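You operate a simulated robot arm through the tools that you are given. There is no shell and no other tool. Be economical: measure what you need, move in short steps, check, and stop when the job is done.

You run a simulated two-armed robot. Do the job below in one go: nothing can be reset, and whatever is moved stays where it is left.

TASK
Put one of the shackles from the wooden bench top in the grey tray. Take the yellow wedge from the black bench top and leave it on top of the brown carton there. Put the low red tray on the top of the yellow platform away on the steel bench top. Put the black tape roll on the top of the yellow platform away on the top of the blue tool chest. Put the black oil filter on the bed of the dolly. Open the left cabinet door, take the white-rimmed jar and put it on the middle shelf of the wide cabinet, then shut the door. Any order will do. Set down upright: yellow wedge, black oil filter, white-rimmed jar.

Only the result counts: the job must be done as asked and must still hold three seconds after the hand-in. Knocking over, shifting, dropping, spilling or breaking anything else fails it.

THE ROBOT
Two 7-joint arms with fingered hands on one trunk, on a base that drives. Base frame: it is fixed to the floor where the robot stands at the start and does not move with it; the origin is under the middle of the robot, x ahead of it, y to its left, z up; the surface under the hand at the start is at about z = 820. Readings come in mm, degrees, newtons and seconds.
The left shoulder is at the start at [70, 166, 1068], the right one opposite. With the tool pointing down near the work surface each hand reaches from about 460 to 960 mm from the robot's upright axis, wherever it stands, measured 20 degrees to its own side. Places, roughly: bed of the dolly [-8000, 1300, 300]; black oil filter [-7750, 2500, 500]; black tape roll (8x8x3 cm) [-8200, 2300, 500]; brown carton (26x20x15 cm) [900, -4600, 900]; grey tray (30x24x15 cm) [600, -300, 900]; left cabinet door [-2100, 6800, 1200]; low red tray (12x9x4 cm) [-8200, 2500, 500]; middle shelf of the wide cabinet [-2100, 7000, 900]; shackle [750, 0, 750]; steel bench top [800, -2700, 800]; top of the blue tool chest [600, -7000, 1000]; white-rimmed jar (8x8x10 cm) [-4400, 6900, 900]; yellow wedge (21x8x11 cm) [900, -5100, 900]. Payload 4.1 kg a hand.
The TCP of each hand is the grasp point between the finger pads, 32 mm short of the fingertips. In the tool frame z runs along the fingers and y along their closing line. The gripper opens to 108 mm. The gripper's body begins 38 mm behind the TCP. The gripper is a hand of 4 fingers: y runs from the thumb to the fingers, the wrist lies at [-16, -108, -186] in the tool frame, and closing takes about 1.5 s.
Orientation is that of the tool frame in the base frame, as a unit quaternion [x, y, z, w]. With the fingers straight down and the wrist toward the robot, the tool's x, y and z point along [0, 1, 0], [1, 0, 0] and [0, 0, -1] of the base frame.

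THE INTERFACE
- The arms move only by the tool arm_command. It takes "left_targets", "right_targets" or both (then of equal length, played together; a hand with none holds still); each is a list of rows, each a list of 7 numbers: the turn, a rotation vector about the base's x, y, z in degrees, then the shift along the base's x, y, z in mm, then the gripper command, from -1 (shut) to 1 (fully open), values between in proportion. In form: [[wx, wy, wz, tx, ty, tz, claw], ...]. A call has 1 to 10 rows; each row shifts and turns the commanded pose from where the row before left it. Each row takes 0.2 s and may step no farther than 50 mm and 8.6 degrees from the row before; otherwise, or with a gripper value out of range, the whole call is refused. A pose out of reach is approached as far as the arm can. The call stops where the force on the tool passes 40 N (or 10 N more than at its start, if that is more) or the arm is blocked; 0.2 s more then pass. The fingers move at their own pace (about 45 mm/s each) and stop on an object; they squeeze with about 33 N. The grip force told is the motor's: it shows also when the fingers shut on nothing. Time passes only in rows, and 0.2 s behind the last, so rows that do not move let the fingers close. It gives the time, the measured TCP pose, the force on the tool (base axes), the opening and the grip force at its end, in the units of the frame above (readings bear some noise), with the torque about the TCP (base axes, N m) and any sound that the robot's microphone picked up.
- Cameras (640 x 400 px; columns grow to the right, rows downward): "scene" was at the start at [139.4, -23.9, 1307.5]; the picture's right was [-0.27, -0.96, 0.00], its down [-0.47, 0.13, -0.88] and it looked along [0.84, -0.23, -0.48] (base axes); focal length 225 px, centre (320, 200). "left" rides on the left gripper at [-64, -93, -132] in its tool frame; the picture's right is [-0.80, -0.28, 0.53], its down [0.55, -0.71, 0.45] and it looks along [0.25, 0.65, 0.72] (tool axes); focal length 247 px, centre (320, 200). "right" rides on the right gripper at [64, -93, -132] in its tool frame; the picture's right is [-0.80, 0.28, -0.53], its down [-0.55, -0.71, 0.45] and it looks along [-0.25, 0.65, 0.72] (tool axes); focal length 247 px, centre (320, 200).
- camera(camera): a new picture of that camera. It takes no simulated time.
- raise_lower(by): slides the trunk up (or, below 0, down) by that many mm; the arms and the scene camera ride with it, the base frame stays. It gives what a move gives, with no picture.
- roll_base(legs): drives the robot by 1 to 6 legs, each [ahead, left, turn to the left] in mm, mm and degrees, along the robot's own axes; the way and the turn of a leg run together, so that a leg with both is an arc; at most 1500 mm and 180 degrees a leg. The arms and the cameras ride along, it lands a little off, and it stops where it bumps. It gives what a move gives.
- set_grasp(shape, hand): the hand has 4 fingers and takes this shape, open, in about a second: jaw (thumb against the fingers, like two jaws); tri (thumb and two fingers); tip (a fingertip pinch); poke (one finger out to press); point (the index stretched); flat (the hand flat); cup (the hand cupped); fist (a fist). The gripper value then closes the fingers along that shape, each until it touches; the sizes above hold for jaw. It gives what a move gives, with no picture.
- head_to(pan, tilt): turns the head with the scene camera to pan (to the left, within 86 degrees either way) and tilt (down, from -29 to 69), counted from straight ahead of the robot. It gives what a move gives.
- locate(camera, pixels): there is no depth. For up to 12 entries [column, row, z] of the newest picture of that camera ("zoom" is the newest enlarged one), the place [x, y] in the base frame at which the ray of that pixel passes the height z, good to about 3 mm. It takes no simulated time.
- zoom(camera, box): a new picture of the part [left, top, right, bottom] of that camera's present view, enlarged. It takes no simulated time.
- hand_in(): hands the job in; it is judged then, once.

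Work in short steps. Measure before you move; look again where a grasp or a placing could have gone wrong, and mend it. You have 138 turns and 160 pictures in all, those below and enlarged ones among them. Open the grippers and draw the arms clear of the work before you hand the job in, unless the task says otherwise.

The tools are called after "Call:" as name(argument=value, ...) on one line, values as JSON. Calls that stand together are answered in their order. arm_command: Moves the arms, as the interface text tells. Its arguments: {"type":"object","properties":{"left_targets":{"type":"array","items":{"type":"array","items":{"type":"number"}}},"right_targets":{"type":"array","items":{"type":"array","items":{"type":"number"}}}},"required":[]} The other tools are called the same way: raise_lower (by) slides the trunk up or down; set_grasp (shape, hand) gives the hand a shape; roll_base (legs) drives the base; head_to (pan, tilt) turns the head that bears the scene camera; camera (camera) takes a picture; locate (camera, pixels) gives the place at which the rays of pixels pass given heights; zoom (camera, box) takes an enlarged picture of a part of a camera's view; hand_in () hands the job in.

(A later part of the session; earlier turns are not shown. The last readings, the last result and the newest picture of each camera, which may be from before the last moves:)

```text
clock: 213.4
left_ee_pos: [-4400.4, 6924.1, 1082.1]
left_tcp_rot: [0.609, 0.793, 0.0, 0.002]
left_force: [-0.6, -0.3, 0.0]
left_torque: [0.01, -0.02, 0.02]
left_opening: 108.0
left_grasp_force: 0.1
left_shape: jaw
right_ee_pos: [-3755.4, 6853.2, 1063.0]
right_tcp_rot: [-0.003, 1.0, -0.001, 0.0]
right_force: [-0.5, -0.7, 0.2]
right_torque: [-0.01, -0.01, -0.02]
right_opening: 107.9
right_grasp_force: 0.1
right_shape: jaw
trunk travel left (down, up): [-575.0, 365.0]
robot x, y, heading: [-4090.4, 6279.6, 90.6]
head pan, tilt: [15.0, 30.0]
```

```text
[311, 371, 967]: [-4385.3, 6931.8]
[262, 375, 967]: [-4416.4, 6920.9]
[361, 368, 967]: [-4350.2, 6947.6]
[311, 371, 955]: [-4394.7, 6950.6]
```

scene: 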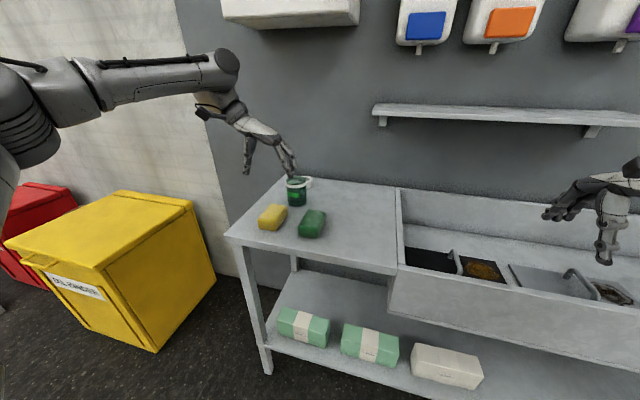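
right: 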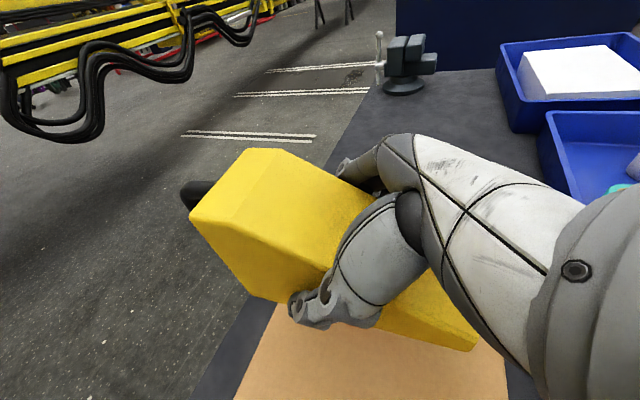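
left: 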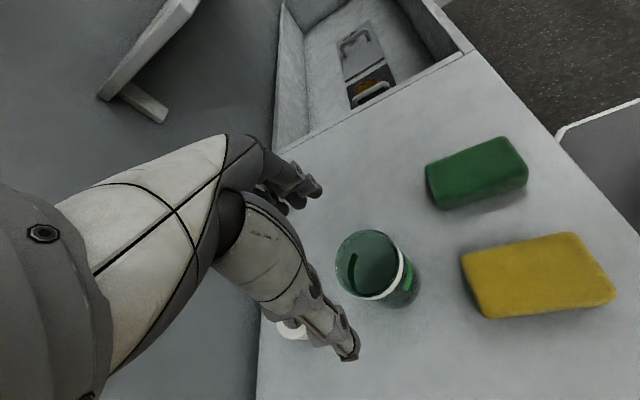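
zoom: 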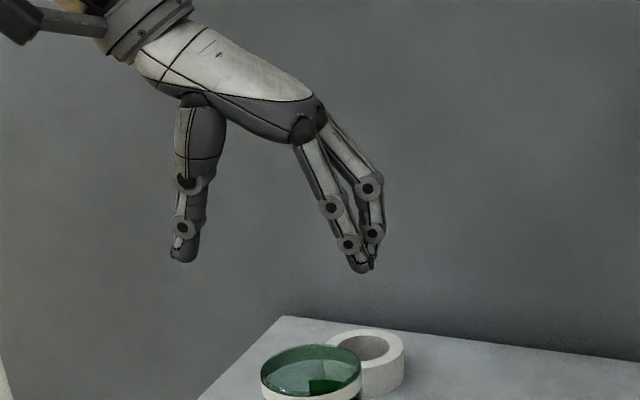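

Jar centre (-4385, 6926). I shift 15 mm and descend partway, then verify.

Call:
arm_command(left_targets=[[0, 0, 0, 8, 1, 0, 1], [0, 0, 0, 7, 1, -10, 1], [0, 0, 0, 0, 0, -30, 1], [0, 0, 0, 0, 0, -30, 1], [0, 0, 0, 0, 0, 0, 1]])

Call:
camera(camera="left")

Call:
zoom(camera="scene", box=[220, 130, 380, 230])

```text
clock: 214.7
left_ee_pos: [-4388.5, 6918.8, 1014.7]
left_tcp_rot: [0.608, 0.794, 0.001, 0.001]
left_force: [0.5, 0.0, -0.6]
left_torque: [-0.02, -0.02, 0.0]
left_opening: 107.9
left_grasp_force: 0.1
left_shape: jaw
left hand out of reach, approached as far as the arm can: row 2, 4
right_ee_pos: [-3754.5, 6852.2, 1063.3]
right_tcp_rot: [-0.002, 1.0, 0.0, 0.0]
right_force: [-0.1, -0.3, 0.8]
right_torque: [-0.01, 0.0, -0.01]
right_opening: 107.7
right_grasp_force: 0.0
right_shape: jaw
trunk travel left (down, up): [-575.0, 365.0]
robot x, y, heading: [-4091.8, 6275.7, 90.4]
head pan, tilt: [15.0, 30.0]
```

```text
75 pictures are left
```

left: 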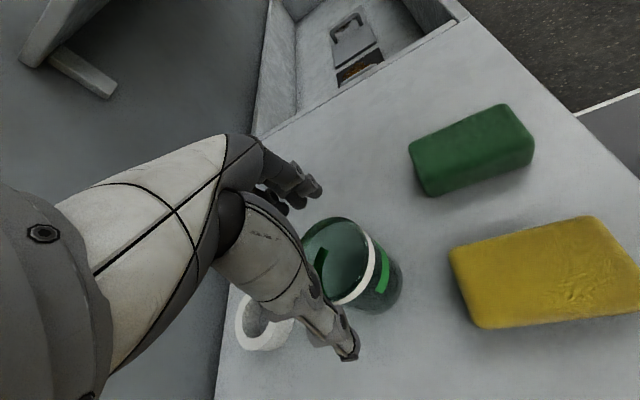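

```text
4.00 times, centred on (300, 180) of scene
```

zoom: 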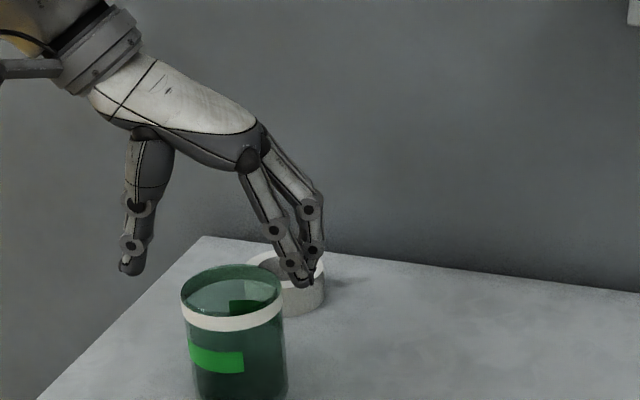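

Near the reach limit, so I pull the hand back 42 and roll 50 mm ahead, then re-centre.

Call:
arm_command(left_targets=[[0, 0, 0, 2, -21, 0, 1], [0, 0, 0, 2, -21, 0, 1], [0, 0, 0, 0, 0, 0, 1]])

Call:
roll_base(legs=[[50, 0, 0]])

Call:
camera(camera="left")

```text
clock: 215.4
left_ee_pos: [-4385.1, 6876.2, 1012.3]
left_tcp_rot: [0.609, 0.793, 0.001, 0.0]
left_force: [-0.6, 0.7, 0.4]
left_torque: [-0.03, -0.01, -0.02]
left_opening: 107.7
left_grasp_force: 0.1
left_shape: jaw
right_ee_pos: [-3754.8, 6854.5, 1063.5]
right_tcp_rot: [-0.003, 1.0, 0.0, 0.0]
right_force: [-0.8, 0.1, -0.3]
right_torque: [0.02, -0.04, -0.03]
right_opening: 107.9
right_grasp_force: 0.1
right_shape: jaw
trunk travel left (down, up): [-575.0, 365.0]
robot x, y, heading: [-4088.2, 6281.8, 90.3]
head pan, tilt: [15.0, 30.0]
```

```text
clock: 216.4
left_ee_pos: [-4385.2, 6927.8, 1013.4]
left_tcp_rot: [0.609, 0.793, 0.0, 0.001]
left_force: [-0.3, 0.0, 0.1]
left_torque: [-0.02, 0.03, 0.0]
left_opening: 107.8
left_grasp_force: 0.1
left_shape: jaw
right_ee_pos: [-3755.6, 6905.1, 1062.8]
right_tcp_rot: [-0.003, 1.0, 0.0, 0.001]
right_force: [0.1, 1.3, -0.3]
right_torque: [0.01, 0.01, -0.01]
right_opening: 107.6
right_grasp_force: 0.0
right_shape: jaw
trunk travel left (down, up): [-575.0, 365.0]
robot x, y, heading: [-4093.1, 6328.7, 90.3]
head pan, tilt: [15.0, 30.0]
```

```text
73 pictures are left
```

left: 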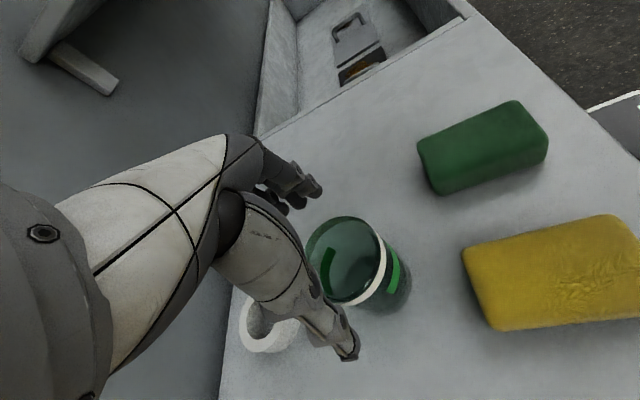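

Centred at (-4385, 6928). I descend to z≈936 and close.

Call:
arm_command(left_targets=[[0, 0, 0, 0, 0, -25, 1], [0, 0, 0, 0, 0, -25, 1], [0, 0, 0, 0, 0, -20, 1], [0, 0, 0, 0, 0, -7, 1], [0, 0, 0, 0, 0, 0, -1], [0, 0, 0, 0, 0, 0, -1], [0, 0, 0, 0, 0, 0, -1], [0, 0, 0, 0, 0, 0, -1], [0, 0, 0, 0, 0, 0, -1]])

Call:
zoom(camera="scene", box=[220, 130, 380, 230])

```text
clock: 218.4
left_ee_pos: [-4386.2, 6927.1, 938.8]
left_tcp_rot: [0.609, 0.793, 0.0, 0.0]
left_force: [1.9, 1.1, 3.4]
left_torque: [0.15, -0.21, -0.01]
left_opening: 62.5
left_grasp_force: 33.8
left_shape: jaw
right_ee_pos: [-3756.2, 6903.5, 1063.0]
right_tcp_rot: [-0.002, 1.0, 0.001, 0.0]
right_force: [-0.1, -0.2, -0.1]
right_torque: [0.01, 0.01, 0.0]
right_opening: 107.6
right_grasp_force: 0.0
right_shape: jaw
trunk travel left (down, up): [-575.0, 365.0]
robot x, y, heading: [-4089.1, 6324.6, 90.5]
head pan, tilt: [15.0, 30.0]
```

```text
4.00 times, centred on (300, 180) of scene
```

zoom: 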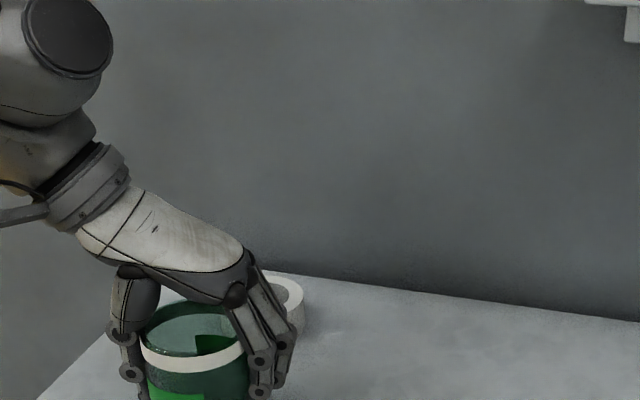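

Gripped (62 mm). I lift gently and check.

Call:
arm_command(left_targets=[[0, 0, 0, 0, 0, 5, -1], [0, 0, 0, 0, 0, 10, -1], [0, 0, 0, 0, -3, 20, -1], [0, 0, 0, 0, -5, 30, -1], [0, 0, 0, 0, -5, 30, -1], [0, 0, 0, 0, -5, 30, -1]])

Call:
camera(camera="scene")

```text
clock: 219.8
left_ee_pos: [-4385.6, 6908.3, 1061.7]
left_tcp_rot: [0.609, 0.793, 0.001, 0.001]
left_force: [-0.7, -0.5, -0.5]
left_torque: [0.01, 0.01, 0.0]
left_opening: 62.3
left_grasp_force: 32.9
left_shape: jaw
right_ee_pos: [-3754.7, 6904.5, 1064.6]
right_tcp_rot: [-0.002, 1.0, 0.001, -0.001]
right_force: [0.6, 0.3, -0.1]
right_torque: [0.0, 0.02, -0.01]
right_opening: 107.8
right_grasp_force: 0.1
right_shape: jaw
trunk travel left (down, up): [-575.0, 365.0]
robot x, y, heading: [-4089.8, 6327.7, 90.1]
head pan, tilt: [15.0, 30.0]
```

```text
71 pictures are left
```

scene: 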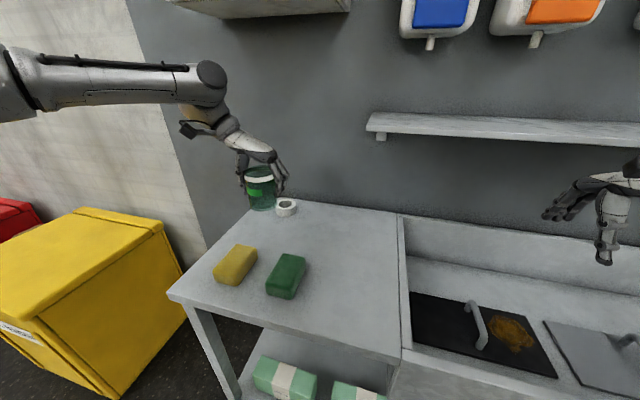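

The jar is held. I back away from the table, and strafe right to before the cabinet opening; meanwhile yaw the hand back to standard.

Call:
roll_base(legs=[[-1050, 0, 0], [0, -1200, 0], [0, -1150, 0]])

Call:
arm_command(left_targets=[[0, 0, 7.5, 0, 0, 0, -1], [0, 0, 7.5, 0, 0, 0, -1], [0, 0, 7.5, 0, 0, 0, -1], [0, 0, 7.5, 0, 0, 0, -1], [0, 0, 7.5, 0, 0, 0, -1], [0, 0, 7.5, 0, 0, 0, -1], [0, 0, 7.5, 0, 0, 0, -1], [0, 0, 7.5, 0, 0, 0, -1], [0, 0, 7.5, 0, 0, 0, -1], [0, 0, 7.5, 0, 0, 0, -1]])

Call:
head_to(pan=15, tilt=20)

Call:
camera(camera="scene")

```text
clock: 236.2
left_ee_pos: [-2052.7, 5835.0, 1061.4]
left_tcp_rot: [0.616, 0.788, 0.001, 0.0]
left_force: [0.7, 0.0, -1.1]
left_torque: [-0.01, -0.03, -0.04]
left_opening: 62.4
left_grasp_force: 33.5
left_shape: jaw
right_ee_pos: [-1420.5, 5819.7, 1064.6]
right_tcp_rot: [0.006, 1.0, 0.001, -0.001]
right_force: [-0.4, -0.4, 0.2]
right_torque: [0.02, -0.02, 0.0]
right_opening: 107.8
right_grasp_force: 0.0
right_shape: jaw
trunk travel left (down, up): [-575.0, 365.0]
robot x, y, heading: [-1768.3, 5252.9, 89.5]
head pan, tilt: [15.0, 30.0]
```

```text
clock: 238.4
left_ee_pos: [-2052.0, 5835.2, 1061.3]
left_tcp_rot: [0.008, 1.0, 0.001, 0.0]
left_force: [0.8, 0.3, -2.0]
left_torque: [-0.03, 0.03, -0.03]
left_opening: 62.4
left_grasp_force: 32.7
left_shape: jaw
right_ee_pos: [-1423.6, 5818.1, 1063.7]
right_tcp_rot: [0.006, 1.0, 0.0, 0.0]
right_force: [-0.3, -0.7, -1.0]
right_torque: [0.02, 0.01, 0.02]
right_opening: 107.9
right_grasp_force: 0.0
right_shape: jaw
trunk travel left (down, up): [-575.0, 365.0]
robot x, y, heading: [-1770.0, 5250.7, 89.2]
head pan, tilt: [15.0, 30.0]
```

```text
clock: 239.1
left_ee_pos: [-2051.9, 5835.1, 1061.7]
left_tcp_rot: [0.01, 1.0, 0.001, -0.001]
left_force: [0.0, 1.1, -0.8]
left_torque: [0.01, -0.02, -0.01]
left_opening: 62.2
left_grasp_force: 32.8
left_shape: jaw
right_ee_pos: [-1422.4, 5817.4, 1064.0]
right_tcp_rot: [0.006, 1.0, 0.001, 0.0]
right_force: [0.6, -0.4, 0.7]
right_torque: [-0.03, -0.01, -0.03]
right_opening: 107.6
right_grasp_force: 0.1
right_shape: jaw
trunk travel left (down, up): [-575.0, 365.0]
robot x, y, heading: [-1769.1, 5250.2, 89.5]
head pan, tilt: [15.0, 20.0]
```

```text
70 pictures are left
```

scene: 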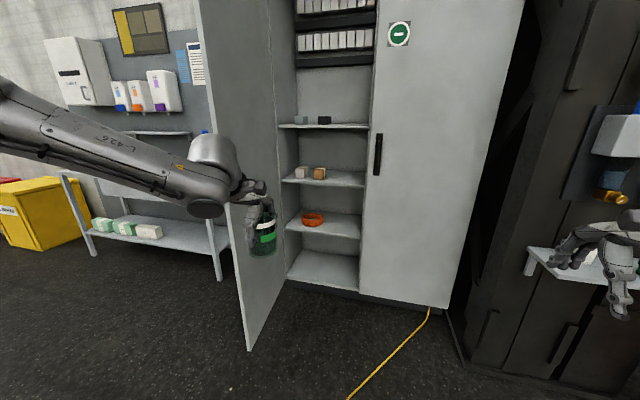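

I shift right 106 and roll 480 ahead, then measure the shelf with the jar still outside.

Call:
roll_base(legs=[[0, -106, 0.5], [480, 0, 0]])

Call:
camera(camera="scene")

Call:
camera(camera="left")

```text
clock: 242.8
left_ee_pos: [-1951.4, 6317.0, 1060.7]
left_tcp_rot: [0.004, 1.0, 0.001, 0.0]
left_force: [0.0, -0.7, -0.8]
left_torque: [-0.01, -0.01, 0.0]
left_opening: 62.3
left_grasp_force: 33.1
left_shape: jaw
right_ee_pos: [-1321.0, 6306.8, 1063.6]
right_tcp_rot: [0.002, 1.0, 0.0, 0.0]
right_force: [-0.3, 0.7, 0.3]
right_torque: [0.02, -0.05, -0.02]
right_opening: 107.7
right_grasp_force: 0.0
right_shape: jaw
trunk travel left (down, up): [-575.0, 365.0]
robot x, y, heading: [-1662.8, 5734.3, 89.9]
head pan, tilt: [15.0, 20.0]
```

```text
69 pictures are left
```

scene: 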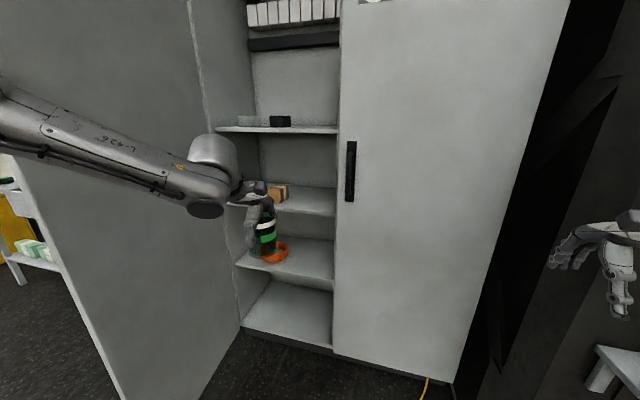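

```text
68 pictures are left
```

left: 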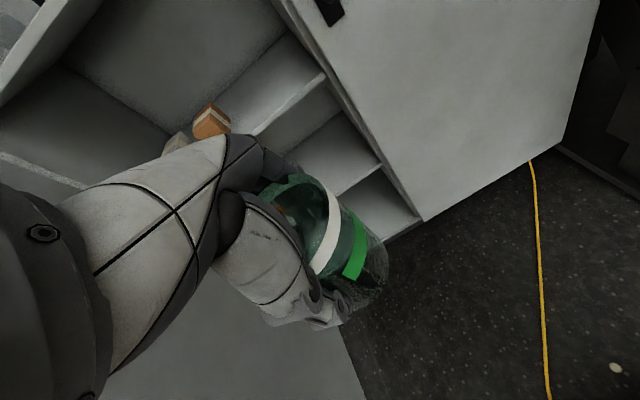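

I zoom in to measure the middle shelf's front corner in both views.

Call:
zoom(camera="scene", box=[220, 150, 380, 250])

Call:
zoom(camera="left", box=[160, 20, 400, 170])

```text
4.00 times, centred on (300, 200) of scene
```

zoom: 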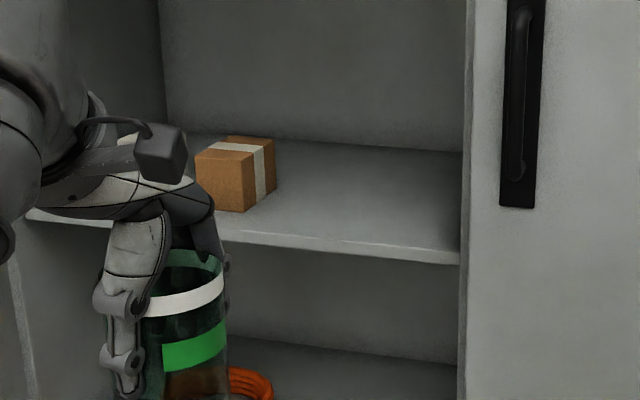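

```text
2.67 times, centred on (280, 95) of left
```

zoom: 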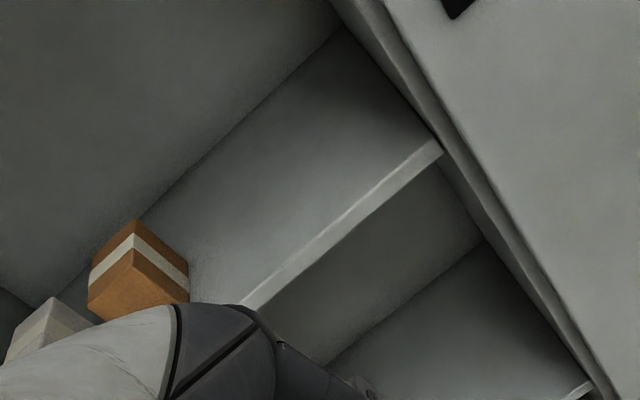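

Call:
locate(camera="scene", pixels=[[335, 212.5, 900], [335, 212.5, 920], [335, 212.5, 940], [281, 203, 920], [281, 203, 900], [289, 196, 920]])

Call:
locate(camera="left", pixels=[[322.7, 72.1, 900], [322.7, 72.1, 920], [322.7, 72.1, 940], [230, 133, 920], [230, 133, 900], [252, 133, 920]])

```text
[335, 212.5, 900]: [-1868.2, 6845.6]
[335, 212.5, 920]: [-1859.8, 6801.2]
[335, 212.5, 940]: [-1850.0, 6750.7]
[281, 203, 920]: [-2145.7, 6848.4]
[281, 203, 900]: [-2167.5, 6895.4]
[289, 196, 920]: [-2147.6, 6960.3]
```

```text
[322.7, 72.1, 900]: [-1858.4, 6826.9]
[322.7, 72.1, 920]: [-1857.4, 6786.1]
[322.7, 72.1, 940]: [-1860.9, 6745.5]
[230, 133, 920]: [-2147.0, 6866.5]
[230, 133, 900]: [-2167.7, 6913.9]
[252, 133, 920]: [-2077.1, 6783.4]
```

Shelf top z≈921, its front edge y≈6790, free spot x≈-2100…-1860. I retract the right hand so I can roll close.

Call:
arm_command(right_targets=[[0, 0, 0, 0, -30, 20, 1], [0, 0, 0, 0, -30, 20, 1], [0, 0, 0, 0, -30, 20, 1], [0, 0, 0, 0, -30, 20, 1], [0, 0, 0, 0, -30, 20, 1], [0, 0, 0, 0, -30, 20, 1], [0, 0, 0, 0, 0, 0, 1]])

Call:
locate(camera="scene", pixels=[[300, 133, 1235], [300, 133, 1250], [300, 133, 1260], [190, 400, 1000]])

```text
clock: 244.4
left_ee_pos: [-1950.5, 6317.9, 1060.2]
left_tcp_rot: [0.004, 1.0, 0.0, 0.001]
left_force: [-0.4, -0.6, -0.5]
left_torque: [-0.02, 0.03, 0.01]
left_opening: 62.3
left_grasp_force: 33.0
left_shape: jaw
right_ee_pos: [-1320.4, 6127.1, 1186.8]
right_tcp_rot: [0.002, 1.0, 0.0, 0.0]
right_force: [0.4, 0.5, -0.4]
right_torque: [-0.01, 0.05, 0.03]
right_opening: 107.5
right_grasp_force: 0.1
right_shape: jaw
trunk travel left (down, up): [-575.0, 365.0]
robot x, y, heading: [-1660.8, 5735.8, 89.7]
head pan, tilt: [15.0, 20.0]
```

```text
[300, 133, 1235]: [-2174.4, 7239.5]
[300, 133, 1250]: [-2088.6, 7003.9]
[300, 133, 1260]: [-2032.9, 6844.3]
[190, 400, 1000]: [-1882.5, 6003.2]
```

Upper shelf underside is z≈1262, leaving room. I roll 465 ahead, watching.

Call:
roll_base(legs=[[300, 0, 0], [165, 0, 0]])

Call:
camera(camera="scene")

Call:
camera(camera="left")

```text
clock: 247.5
left_ee_pos: [-1943.3, 6753.0, 1068.0]
left_tcp_rot: [0.018, 1.0, 0.009, 0.006]
left_force: [0.1, 0.4, -0.6]
left_torque: [0.03, -0.02, -0.03]
left_opening: 62.0
left_grasp_force: 33.2
left_shape: jaw
right_ee_pos: [-1323.2, 6535.3, 1198.5]
right_tcp_rot: [0.011, 1.0, 0.018, 0.015]
right_force: [-0.8, 0.1, 0.2]
right_torque: [-0.02, 0.01, 0.01]
right_opening: 107.9
right_grasp_force: 0.1
right_shape: jaw
trunk travel left (down, up): [-575.0, 365.0]
robot x, y, heading: [-1661.3, 6180.1, 88.0]
head pan, tilt: [15.0, 20.0]
stopped in leg 2: the robot was blocked; the commanded pose is now the measured one
```

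```text
65 pictures are left
```

scene: 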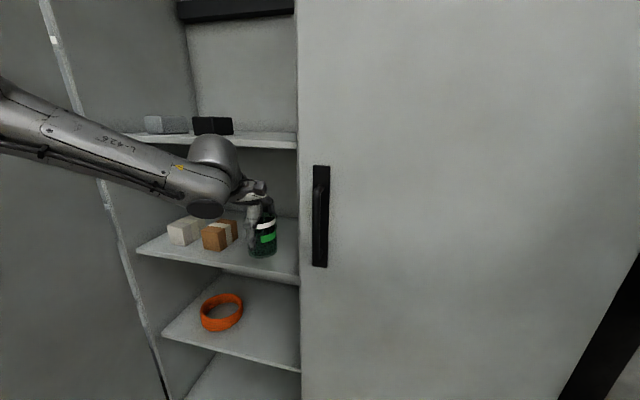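

```text
64 pictures are left
```

left: 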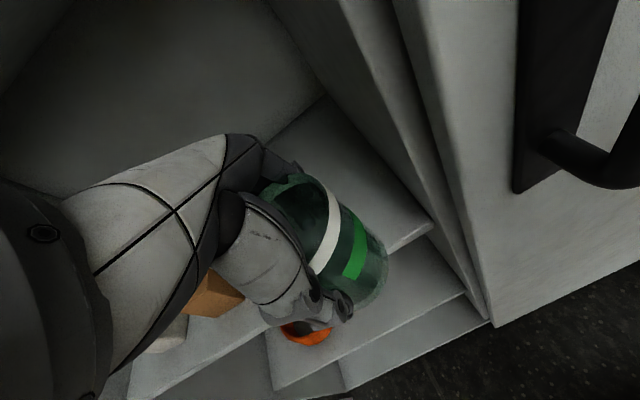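

Something blocked the last bit of the roll. I back off 30 mm to relieve contact and recheck the readings.

Call:
roll_base(legs=[[-35, 0, 1.5]])

Call:
head_to(pan=60, tilt=25)

Call:
camera(camera="scene")

```text
clock: 248.3
left_ee_pos: [-1945.6, 6741.4, 1064.1]
left_tcp_rot: [0.013, 1.0, 0.004, 0.004]
left_force: [-0.7, 0.6, -1.7]
left_torque: [0.0, 0.01, -0.01]
left_opening: 62.1
left_grasp_force: 33.1
left_shape: jaw
right_ee_pos: [-1323.9, 6531.4, 1196.6]
right_tcp_rot: [0.007, 1.0, 0.018, 0.012]
right_force: [-0.3, -0.4, 0.5]
right_torque: [0.0, 0.01, -0.02]
right_opening: 107.6
right_grasp_force: 0.2
right_shape: jaw
trunk travel left (down, up): [-575.0, 365.0]
robot x, y, heading: [-1663.2, 6161.7, 88.8]
head pan, tilt: [15.0, 20.0]
stopped in leg 1: the robot was blocked; the commanded pose is now the measured one
```

```text
clock: 249.4
left_ee_pos: [-1947.0, 6739.2, 1065.6]
left_tcp_rot: [0.012, 1.0, 0.006, 0.003]
left_force: [-0.4, 0.6, -1.7]
left_torque: [0.01, 0.02, 0.02]
left_opening: 62.2
left_grasp_force: 33.1
left_shape: jaw
right_ee_pos: [-1323.5, 6532.3, 1196.1]
right_tcp_rot: [0.006, 1.0, 0.018, 0.011]
right_force: [-0.2, -0.3, -0.2]
right_torque: [0.03, 0.01, 0.0]
right_opening: 107.8
right_grasp_force: 0.0
right_shape: jaw
trunk travel left (down, up): [-575.0, 365.0]
robot x, y, heading: [-1661.4, 6164.3, 89.2]
head pan, tilt: [60.0, 25.0]
```

```text
63 pictures are left
```

scene: 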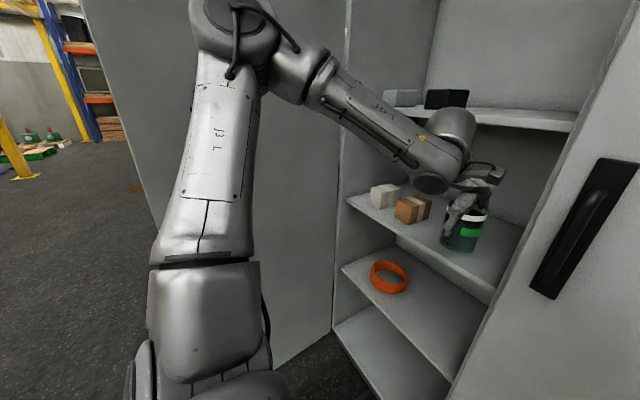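

Blocked when reversing too, so I look at the right arm's side.

Call:
head_to(pan=-60, tilt=25)

Call:
camera(camera="scene")

```text
clock: 251.4
left_ee_pos: [-1946.1, 6739.4, 1065.6]
left_tcp_rot: [0.012, 1.0, 0.004, 0.003]
left_force: [0.4, -0.3, -1.2]
left_torque: [-0.02, -0.02, 0.02]
left_opening: 62.1
left_grasp_force: 32.6
left_shape: jaw
right_ee_pos: [-1323.9, 6532.5, 1196.6]
right_tcp_rot: [0.006, 1.0, 0.018, 0.011]
right_force: [-0.2, 0.9, 0.4]
right_torque: [-0.01, 0.01, 0.04]
right_opening: 107.9
right_grasp_force: 0.1
right_shape: jaw
trunk travel left (down, up): [-575.0, 365.0]
robot x, y, heading: [-1663.1, 6160.2, 88.8]
head pan, tilt: [-60.0, 25.0]
```

```text
62 pictures are left
```

scene: 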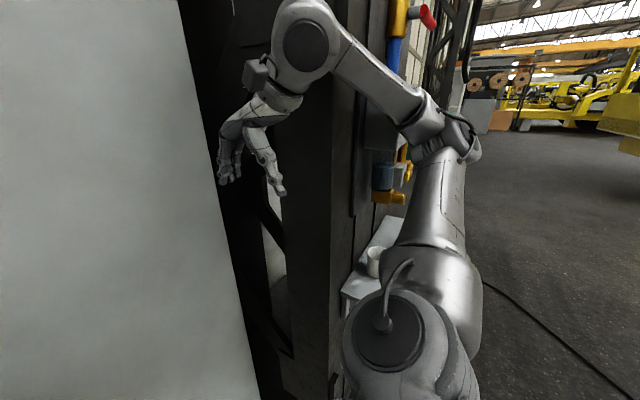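

The right forearm/elbow is against the tap column. I strafe left 40 and slightly back to free it.

Call:
roll_base(legs=[[-10, 40, 0]])

Call:
camera(camera="scene")

```text
clock: 252.3
left_ee_pos: [-1978.2, 6741.3, 1062.7]
left_tcp_rot: [0.012, 1.0, 0.0, -0.001]
left_force: [-0.1, 0.0, -0.9]
left_torque: [-0.01, 0.04, -0.03]
left_opening: 62.4
left_grasp_force: 32.7
left_shape: jaw
right_ee_pos: [-1352.2, 6536.2, 1189.1]
right_tcp_rot: [0.006, 1.0, 0.011, 0.006]
right_force: [0.6, -0.1, -0.3]
right_torque: [0.01, -0.01, -0.02]
right_opening: 107.8
right_grasp_force: 0.0
right_shape: jaw
trunk travel left (down, up): [-575.0, 365.0]
robot x, y, heading: [-1700.2, 6153.0, 89.0]
head pan, tilt: [-60.0, 25.0]
```

```text
61 pictures are left
```

scene: 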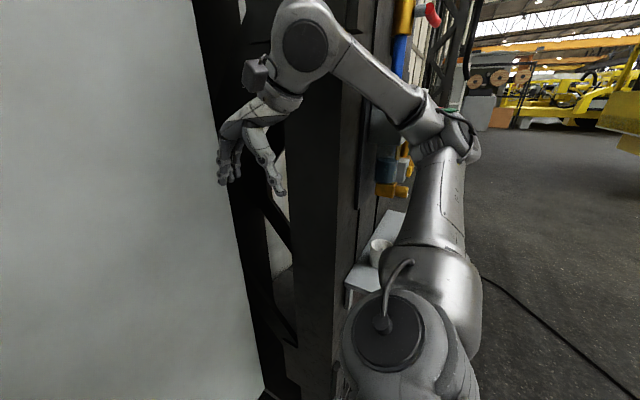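

Freed. Now I extend the left arm 97 mm into the cabinet above the shelf.

Call:
arm_command(left_targets=[[0, 0, 0, -2, 20, 0, -1], [0, 0, 0, -2, 20, 0, -1], [0, 0, 0, -1, 20, 0, -1], [0, 0, 0, 0, 20, 0, -1], [0, 0, 0, 0, 17, 0, -1], [0, 0, 0, 0, 0, 0, -1]])

Call:
head_to(pan=25, tilt=28)

Call:
camera(camera="scene")

```text
clock: 253.7
left_ee_pos: [-1983.8, 6837.5, 1063.1]
left_tcp_rot: [0.012, 1.0, 0.001, 0.0]
left_force: [0.0, 0.4, -1.6]
left_torque: [0.02, 0.04, -0.01]
left_opening: 62.0
left_grasp_force: 33.7
left_shape: jaw
right_ee_pos: [-1353.8, 6532.9, 1189.6]
right_tcp_rot: [0.006, 1.0, 0.012, 0.008]
right_force: [-0.4, 0.3, 0.3]
right_torque: [0.02, 0.02, 0.04]
right_opening: 107.8
right_grasp_force: 0.0
right_shape: jaw
trunk travel left (down, up): [-575.0, 365.0]
robot x, y, heading: [-1701.7, 6152.1, 88.9]
head pan, tilt: [-60.0, 25.0]
```

```text
clock: 255.3
left_ee_pos: [-1983.9, 6837.3, 1063.2]
left_tcp_rot: [0.012, 1.0, 0.0, 0.0]
left_force: [0.2, 0.9, -2.0]
left_torque: [0.01, -0.02, 0.0]
left_opening: 62.0
left_grasp_force: 32.8
left_shape: jaw
right_ee_pos: [-1353.8, 6533.8, 1189.0]
right_tcp_rot: [0.006, 1.0, 0.011, 0.007]
right_force: [0.0, 0.2, 0.2]
right_torque: [-0.02, 0.02, -0.02]
right_opening: 107.8
right_grasp_force: 0.0
right_shape: jaw
trunk travel left (down, up): [-575.0, 365.0]
robot x, y, heading: [-1701.0, 6151.5, 88.9]
head pan, tilt: [25.0, 28.0]
```

```text
60 pictures are left
```

scene: 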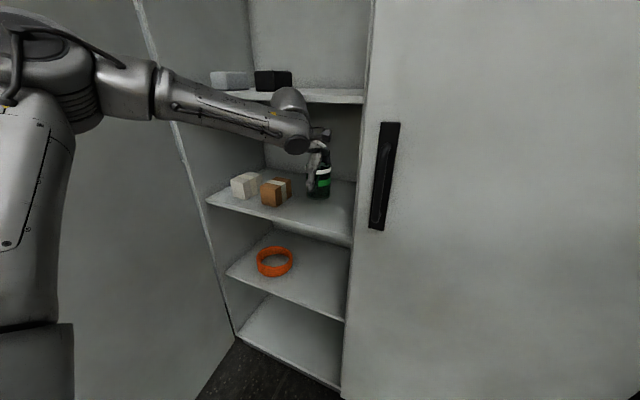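

I lower 60 mm, then in 2–3 mm steps.

Call:
arm_command(left_targets=[[0, 0, 0, 0, 0, -20, -1], [0, 0, 0, 0, 0, -20, -1], [0, 0, 0, 0, 0, -15, -1], [0, 0, 0, 0, 0, -6, -1], [0, 0, 0, 0, 0, 0, -1]])

Call:
zoom(camera="scene", box=[200, 80, 400, 220])

```text
clock: 256.5
left_ee_pos: [-1985.7, 6836.2, 999.1]
left_tcp_rot: [0.012, 1.0, 0.0, 0.0]
left_force: [0.7, -0.5, -1.3]
left_torque: [0.0, -0.03, -0.04]
left_opening: 62.0
left_grasp_force: 32.5
left_shape: jaw
right_ee_pos: [-1355.0, 6533.4, 1189.9]
right_tcp_rot: [0.006, 1.0, 0.012, 0.008]
right_force: [-0.3, 0.3, -0.3]
right_torque: [-0.02, 0.02, 0.04]
right_opening: 107.7
right_grasp_force: 0.1
right_shape: jaw
trunk travel left (down, up): [-575.0, 365.0]
robot x, y, heading: [-1697.6, 6152.0, 88.9]
head pan, tilt: [25.0, 28.0]
```

```text
2.86 times, centred on (300, 150) of scene
```

zoom: 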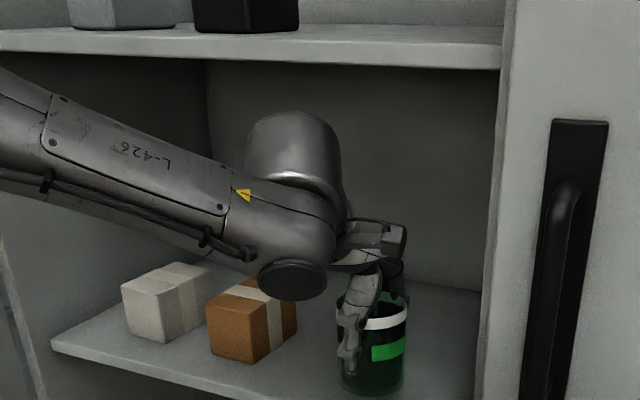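

The jar seems close to the shelf's front edge, so I move 22 mm deeper and continue down slowly.

Call:
arm_command(left_targets=[[0, 0, 0, 0, 11, 0, -1], [0, 0, 0, 0, 11, 0, -1], [0, 0, 0, 0, 0, -2, -1], [0, 0, 0, 0, 0, -2, -1], [0, 0, 0, 0, 0, 0, -1]])

Call:
zoom(camera="scene", box=[260, 130, 380, 230])

```text
clock: 257.7
left_ee_pos: [-1984.1, 6858.6, 996.6]
left_tcp_rot: [0.011, 1.0, 0.0, 0.001]
left_force: [0.1, 0.0, -1.2]
left_torque: [-0.01, -0.03, -0.01]
left_opening: 62.1
left_grasp_force: 32.9
left_shape: jaw
right_ee_pos: [-1352.7, 6533.7, 1189.8]
right_tcp_rot: [0.006, 1.0, 0.012, 0.007]
right_force: [0.2, -0.5, 0.0]
right_torque: [0.0, -0.01, 0.01]
right_opening: 107.9
right_grasp_force: 0.0
right_shape: jaw
trunk travel left (down, up): [-575.0, 365.0]
robot x, y, heading: [-1700.6, 6152.6, 88.9]
head pan, tilt: [25.0, 28.0]
```

```text
4.00 times, centred on (320, 180) of scene
```

zoom: 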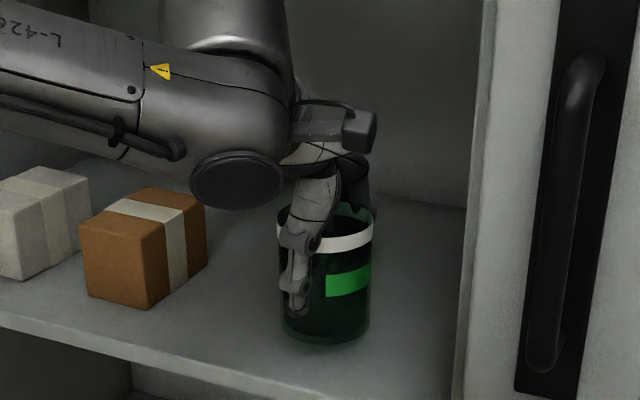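

Well inside the shelf, a few mm above it by appearance. I keep lowering 2 mm at a time.

Call:
arm_command(left_targets=[[0, 0, 0, 0, 0, -2, -1], [0, 0, 0, 0, 0, -2, -1], [0, 0, 0, 0, 0, 0, -1]])

Call:
arm_command(left_targets=[[0, 0, 0, 0, 0, -2, -1], [0, 0, 0, 0, 0, 0, -1]])

```text
clock: 258.5
left_ee_pos: [-1983.6, 6859.1, 992.4]
left_tcp_rot: [0.012, 1.0, -0.001, 0.0]
left_force: [0.0, 0.3, -1.0]
left_torque: [0.0, 0.0, 0.0]
left_opening: 62.1
left_grasp_force: 33.0
left_shape: jaw
right_ee_pos: [-1354.4, 6534.4, 1189.0]
right_tcp_rot: [0.007, 1.0, 0.01, 0.008]
right_force: [-0.2, -0.2, -0.1]
right_torque: [-0.01, -0.01, 0.02]
right_opening: 107.8
right_grasp_force: 0.2
right_shape: jaw
trunk travel left (down, up): [-575.0, 365.0]
robot x, y, heading: [-1702.2, 6156.3, 89.2]
head pan, tilt: [25.0, 28.0]
```

```text
clock: 259.1
left_ee_pos: [-1983.3, 6859.4, 989.4]
left_tcp_rot: [0.012, 1.0, 0.001, -0.001]
left_force: [-0.3, -0.4, -0.8]
left_torque: [-0.02, 0.0, -0.03]
left_opening: 62.2
left_grasp_force: 33.2
left_shape: jaw
right_ee_pos: [-1354.6, 6533.7, 1189.6]
right_tcp_rot: [0.007, 1.0, 0.012, 0.007]
right_force: [-0.3, -0.5, -0.2]
right_torque: [-0.02, -0.03, -0.02]
right_opening: 107.8
right_grasp_force: 0.0
right_shape: jaw
trunk travel left (down, up): [-575.0, 365.0]
robot x, y, heading: [-1702.9, 6157.6, 89.0]
head pan, tilt: [25.0, 28.0]
```

Call:
arm_command(left_targets=[[0, 0, 0, 0, 0, -2, -1], [0, 0, 0, 0, 0, -1.5, -1], [0, 0, 0, 0, 0, 0, -1]])

Call:
arm_command(left_targets=[[0, 0, 0, 0, 0, -2, -1], [0, 0, 0, 0, 0, 0, -1]])

Call:
zoom(camera="scene", box=[290, 160, 370, 220])

```text
clock: 259.9
left_ee_pos: [-1984.2, 6857.4, 985.9]
left_tcp_rot: [0.012, 1.0, 0.0, 0.0]
left_force: [0.2, -0.5, -1.4]
left_torque: [0.04, 0.01, 0.01]
left_opening: 61.9
left_grasp_force: 33.0
left_shape: jaw
right_ee_pos: [-1354.8, 6535.3, 1189.4]
right_tcp_rot: [0.006, 1.0, 0.012, 0.008]
right_force: [-0.5, 0.3, 0.0]
right_torque: [-0.01, -0.01, -0.02]
right_opening: 107.7
right_grasp_force: 0.0
right_shape: jaw
trunk travel left (down, up): [-575.0, 365.0]
robot x, y, heading: [-1698.5, 6157.8, 88.8]
head pan, tilt: [25.0, 28.0]
```

```text
clock: 260.5
left_ee_pos: [-1983.2, 6858.0, 984.6]
left_tcp_rot: [0.012, 1.0, -0.001, 0.0]
left_force: [0.4, -0.2, -2.0]
left_torque: [0.01, 0.01, 0.0]
left_opening: 61.8
left_grasp_force: 33.6
left_shape: jaw
right_ee_pos: [-1354.9, 6533.2, 1189.1]
right_tcp_rot: [0.006, 1.0, 0.011, 0.008]
right_force: [0.8, -0.4, 0.6]
right_torque: [0.0, 0.0, -0.01]
right_opening: 107.7
right_grasp_force: 0.0
right_shape: jaw
trunk travel left (down, up): [-575.0, 365.0]
robot x, y, heading: [-1700.5, 6150.5, 88.6]
head pan, tilt: [25.0, 28.0]
```

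```text
6.67 times, centred on (330, 190) of scene
```

zoom: 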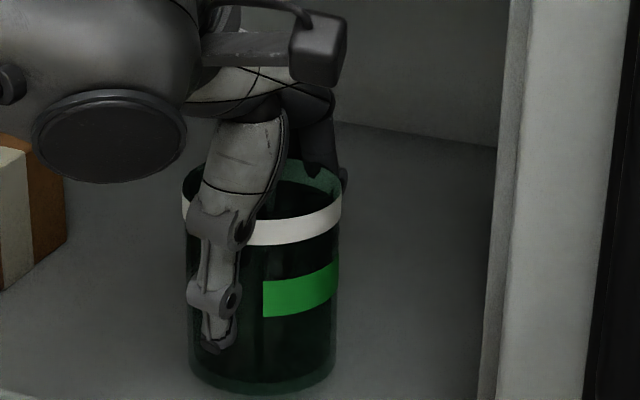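

I compute the jar's base height from its known position, and the shelf height from its front edge.

Call:
locate(camera="zoom", pixels=[[262, 393, 900], [262, 393, 920], [262, 393, 910], [15, 395, 900], [15, 395, 920]])

Call:
zoom(camera="left", box=[240, 130, 480, 330])

```text
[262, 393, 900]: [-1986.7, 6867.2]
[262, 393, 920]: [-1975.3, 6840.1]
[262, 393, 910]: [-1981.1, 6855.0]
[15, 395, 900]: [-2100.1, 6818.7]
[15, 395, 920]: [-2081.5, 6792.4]
```

```text
2.00 times, centred on (360, 230) of left
```

zoom: 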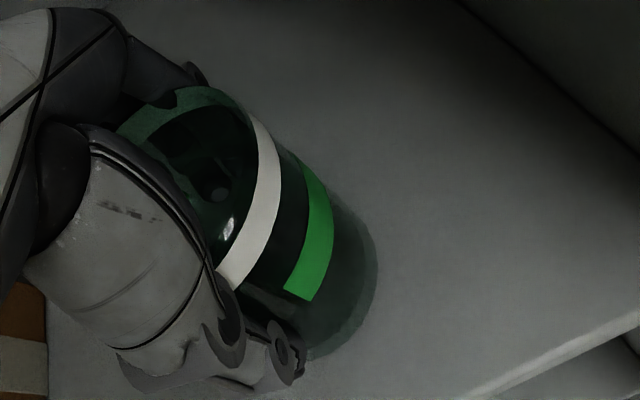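

Inconclusive, so I keep lowering in small steps and watch the force.

Call:
arm_command(left_targets=[[0, 0, 0, 0, 0, -2, -1], [0, 0, 0, 0, 0, -2, -1], [0, 0, 0, 0, 0, 0, -1]])

Call:
arm_command(left_targets=[[0, 0, 0, 0, 0, -2, -1], [0, 0, 0, 0, 0, -2, -1], [0, 0, 0, 0, 0, 0, -1]])

Call:
arm_command(left_targets=[[0, 0, 0, 0, 0, -2, -1], [0, 0, 0, 0, 0, -2, -1], [0, 0, 0, 0, 0, 0, -1]])

```text
clock: 261.3
left_ee_pos: [-1984.4, 6860.2, 981.1]
left_tcp_rot: [0.012, 1.0, 0.001, 0.0]
left_force: [-0.1, -0.7, -2.0]
left_torque: [0.0, -0.03, 0.01]
left_opening: 61.8
left_grasp_force: 32.9
left_shape: jaw
right_ee_pos: [-1354.1, 6534.6, 1190.0]
right_tcp_rot: [0.006, 1.0, 0.011, 0.008]
right_force: [-0.1, 0.7, 0.4]
right_torque: [-0.04, 0.0, 0.02]
right_opening: 107.5
right_grasp_force: 0.1
right_shape: jaw
trunk travel left (down, up): [-575.0, 365.0]
robot x, y, heading: [-1695.8, 6154.5, 88.8]
head pan, tilt: [25.0, 28.0]
```

```text
clock: 262.1
left_ee_pos: [-1984.0, 6858.8, 977.8]
left_tcp_rot: [0.012, 1.0, 0.001, -0.001]
left_force: [0.2, -0.1, 1.2]
left_torque: [0.07, 0.05, 0.01]
left_opening: 61.7
left_grasp_force: 32.7
left_shape: jaw
right_ee_pos: [-1354.2, 6533.6, 1190.3]
right_tcp_rot: [0.006, 1.0, 0.011, 0.007]
right_force: [-0.6, -0.4, -0.3]
right_torque: [0.0, 0.0, 0.0]
right_opening: 107.7
right_grasp_force: 0.1
right_shape: jaw
trunk travel left (down, up): [-575.0, 365.0]
robot x, y, heading: [-1703.0, 6151.6, 89.2]
head pan, tilt: [25.0, 28.0]
```

```text
clock: 262.9
left_ee_pos: [-1982.3, 6857.1, 976.3]
left_tcp_rot: [0.013, 1.0, 0.004, 0.001]
left_force: [-0.4, 3.5, 15.1]
left_torque: [0.46, 0.17, 0.01]
left_opening: 61.9
left_grasp_force: 33.0
left_shape: jaw
right_ee_pos: [-1352.6, 6532.0, 1189.4]
right_tcp_rot: [0.007, 1.0, 0.012, 0.007]
right_force: [-0.1, -0.1, 0.0]
right_torque: [-0.02, -0.01, 0.01]
right_opening: 108.1
right_grasp_force: 0.0
right_shape: jaw
trunk travel left (down, up): [-575.0, 365.0]
robot x, y, heading: [-1698.3, 6156.5, 88.7]
head pan, tilt: [25.0, 28.0]
```

Contact at z≈977.5. I relieve 2 mm, open, then rise with a slight forward pitch so the wrist stays clear of the shelf above.

Call:
arm_command(left_targets=[[0, 0, 0, 0, 0, 2, -1], [0, 0, 0, 0, 0, 0, 0], [0, 0, 0, 0, 0, 0, 1], [0, 0, 0, 0, 0, 0, 1], [0, 0, 0, 0, 0, 0, 1], [0, 0, 0, 0, -3, 8, 1], [3, 0, 0, 0, -3, 10, 1], [4, 0, 0, 0, -2, 10, 1], [4, 0, 0, 0, -2, 10, 1]])

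Call:
zoom(camera="scene", box=[220, 80, 400, 230])

```text
clock: 264.9
left_ee_pos: [-1983.6, 6849.0, 1013.6]
left_tcp_rot: [0.011, 0.995, 0.098, -0.001]
left_force: [0.2, -0.5, -0.4]
left_torque: [0.01, -0.01, 0.01]
left_opening: 107.7
left_grasp_force: 0.1
left_shape: jaw
right_ee_pos: [-1354.4, 6532.3, 1190.2]
right_tcp_rot: [0.007, 1.0, 0.011, 0.008]
right_force: [0.5, -0.8, 0.1]
right_torque: [-0.01, 0.0, 0.0]
right_opening: 108.0
right_grasp_force: 0.1
right_shape: jaw
trunk travel left (down, up): [-575.0, 365.0]
robot x, y, heading: [-1694.4, 6152.7, 88.9]
head pan, tilt: [25.0, 28.0]
```

```text
2.67 times, centred on (310, 155) of scene
```

zoom: 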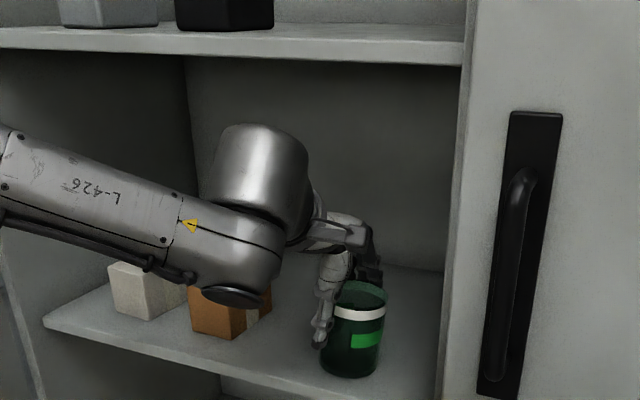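

The jar stands on the shelf. I rise 36 mm more and withdraw backwards.

Call:
arm_command(left_targets=[[0, 0, 0, 0, -2, 12, 1], [0, 0, 0, 0, -2, 12, 1], [0, 0, 0, 0, -2, 12, 1], [0, 0, 0, 0, 0, 5, 1], [0, 0, 0, 0, -25, 0, 1], [0, 0, 0, 0, -40, 0, 1], [0, 0, 0, 0, -40, 0, 1], [0, 0, 0, 0, -40, 0, 1]])

Call:
zoom(camera="scene", box=[200, 80, 420, 250])

```text
clock: 266.7
left_ee_pos: [-1984.3, 6695.6, 1055.1]
left_tcp_rot: [0.013, 0.995, 0.096, 0.0]
left_force: [-0.2, -0.2, -0.1]
left_torque: [0.0, -0.01, 0.01]
left_opening: 107.7
left_grasp_force: 0.1
left_shape: jaw
right_ee_pos: [-1356.8, 6532.3, 1191.3]
right_tcp_rot: [0.007, 1.0, 0.013, 0.008]
right_force: [0.2, 0.7, 0.3]
right_torque: [0.06, -0.02, 0.03]
right_opening: 107.9
right_grasp_force: 0.0
right_shape: jaw
trunk travel left (down, up): [-575.0, 365.0]
robot x, y, heading: [-1697.0, 6155.5, 89.0]
head pan, tilt: [25.0, 28.0]
```

```text
2.35 times, centred on (310, 165) of scene
```

zoom: 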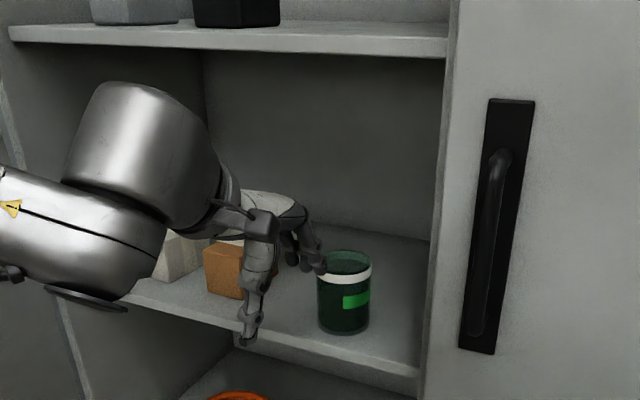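

The jar stands well on the middle shelf. I back out, close the hand, and move around to the outer side of the open door.

Call:
roll_base(legs=[[-200, 15, 1], [-450, 0, 0], [0, 570, 0]])

Call:
arm_command(left_targets=[[-5, 0, 0, 0, 0, 0, -1], [-6, 0, 0, 0, 0, 0, -1], [0, 0, 0, 0, 0, 0, -1], [0, 0, 0, 0, 0, 0, -1], [0, 0, 0, 0, 0, 0, -1]])

Call:
camera(camera="scene")

```text
clock: 273.5
left_ee_pos: [-2586.7, 6029.1, 1053.5]
left_tcp_rot: [-0.002, 0.995, 0.095, -0.003]
left_force: [-0.4, 0.0, 0.0]
left_torque: [-0.02, 0.0, 0.02]
left_opening: 107.9
left_grasp_force: 0.1
left_shape: jaw
right_ee_pos: [-1952.1, 5885.1, 1189.7]
right_tcp_rot: [-0.009, 1.0, 0.012, 0.008]
right_force: [0.3, 0.0, -1.0]
right_torque: [-0.03, -0.02, -0.03]
right_opening: 107.9
right_grasp_force: 0.0
right_shape: jaw
trunk travel left (down, up): [-575.0, 365.0]
robot x, y, heading: [-2283.6, 5492.6, 90.7]
head pan, tilt: [25.0, 28.0]
```

```text
clock: 274.7
left_ee_pos: [-2587.0, 6028.3, 1055.7]
left_tcp_rot: [-0.002, 1.0, 0.0, -0.003]
left_force: [0.1, -0.2, -1.3]
left_torque: [-0.02, 0.0, 0.02]
left_opening: 1.1
left_grasp_force: 0.0
left_shape: jaw
right_ee_pos: [-1952.6, 5884.8, 1188.9]
right_tcp_rot: [-0.009, 1.0, 0.011, 0.008]
right_force: [0.6, 0.1, -0.2]
right_torque: [0.01, -0.02, -0.01]
right_opening: 107.7
right_grasp_force: 0.0
right_shape: jaw
trunk travel left (down, up): [-575.0, 365.0]
robot x, y, heading: [-2287.1, 5490.2, 90.4]
head pan, tilt: [25.0, 28.0]
```

```text
53 pictures are left
```

scene: 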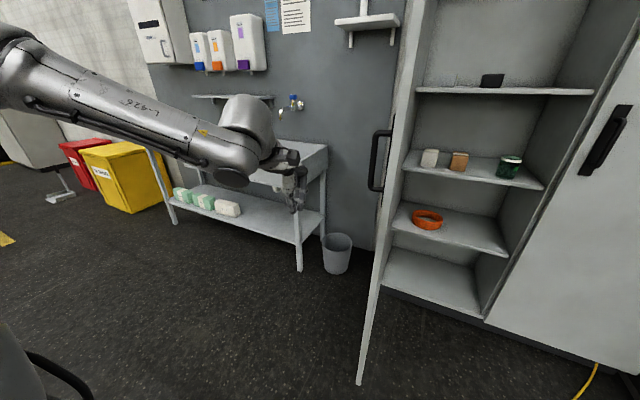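

I bring the closed hand beside the door's outer face and start pushing it along its arc with the base.

Call:
roll_base(legs=[[250, 0, 0], [0, -189, 0], [40, -151, 0], [90, -129, 0]])

Call:
camera(camera="scene")

```text
clock: 279.6
left_ee_pos: [-2120.8, 6413.2, 1055.6]
left_tcp_rot: [-0.002, 1.0, 0.0, -0.003]
left_force: [0.5, 0.3, -0.6]
left_torque: [-0.03, 0.01, -0.04]
left_opening: 0.2
left_grasp_force: 32.8
left_shape: jaw
right_ee_pos: [-1486.3, 6269.1, 1189.2]
right_tcp_rot: [-0.007, 1.0, 0.011, 0.007]
right_force: [-0.7, 0.3, -0.3]
right_torque: [-0.03, 0.02, 0.0]
right_opening: 107.8
right_grasp_force: 0.1
right_shape: jaw
trunk travel left (down, up): [-575.0, 365.0]
robot x, y, heading: [-1820.0, 5877.7, 90.8]
head pan, tilt: [25.0, 28.0]
```

```text
52 pictures are left
```

scene: 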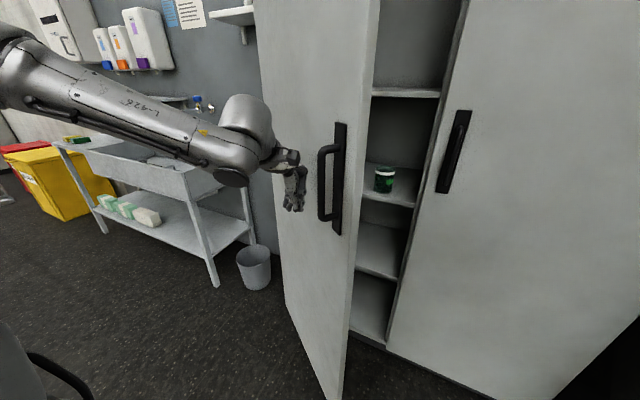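

The door is closing. I continue the arc.

Call:
roll_base(legs=[[120, -75, 0], [60, -20, 0]])

Call:
arm_command(left_targets=[[0, 0, 0, 5, 15, 0, -1], [0, 0, 0, 5, 15, 0, -1], [0, 0, 0, 5, 15, 0, -1], [0, 0, 0, 5, 15, 0, -1], [0, 0, 0, 0, 10, 0, -1], [0, 0, 0, 0, 10, 0, -1], [0, 0, 0, 0, 10, 0, -1], [0, 0, 0, 0, 10, 0, -1]])

Call:
camera(camera="scene")

```text
clock: 281.6
left_ee_pos: [-2028.8, 6591.7, 1054.3]
left_tcp_rot: [-0.002, 1.0, 0.0, -0.003]
left_force: [1.0, 0.6, 0.3]
left_torque: [0.0, 0.03, 0.01]
left_opening: 0.0
left_grasp_force: 33.0
left_shape: jaw
right_ee_pos: [-1393.9, 6449.2, 1189.5]
right_tcp_rot: [-0.008, 1.0, 0.011, 0.007]
right_force: [0.1, 0.6, 0.1]
right_torque: [0.0, 0.02, -0.01]
right_opening: 108.0
right_grasp_force: 0.1
right_shape: jaw
trunk travel left (down, up): [-575.0, 365.0]
robot x, y, heading: [-1728.3, 6059.3, 90.5]
head pan, tilt: [25.0, 28.0]
```

```text
clock: 283.4
left_ee_pos: [-2009.0, 6693.9, 1054.1]
left_tcp_rot: [-0.002, 1.0, 0.0, -0.004]
left_force: [-0.4, 0.4, -0.3]
left_torque: [0.02, -0.02, 0.02]
left_opening: 0.0
left_grasp_force: 33.2
left_shape: jaw
right_ee_pos: [-1394.3, 6449.0, 1190.3]
right_tcp_rot: [-0.009, 1.0, 0.012, 0.007]
right_force: [0.6, 0.0, -0.6]
right_torque: [0.0, 0.02, -0.01]
right_opening: 107.7
right_grasp_force: 0.2
right_shape: jaw
trunk travel left (down, up): [-575.0, 365.0]
robot x, y, heading: [-1729.0, 6060.8, 90.5]
head pan, tilt: [25.0, 28.0]
```

```text
51 pictures are left
```

scene: 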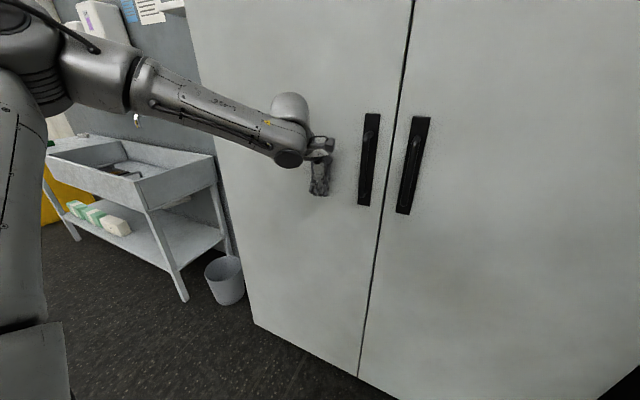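

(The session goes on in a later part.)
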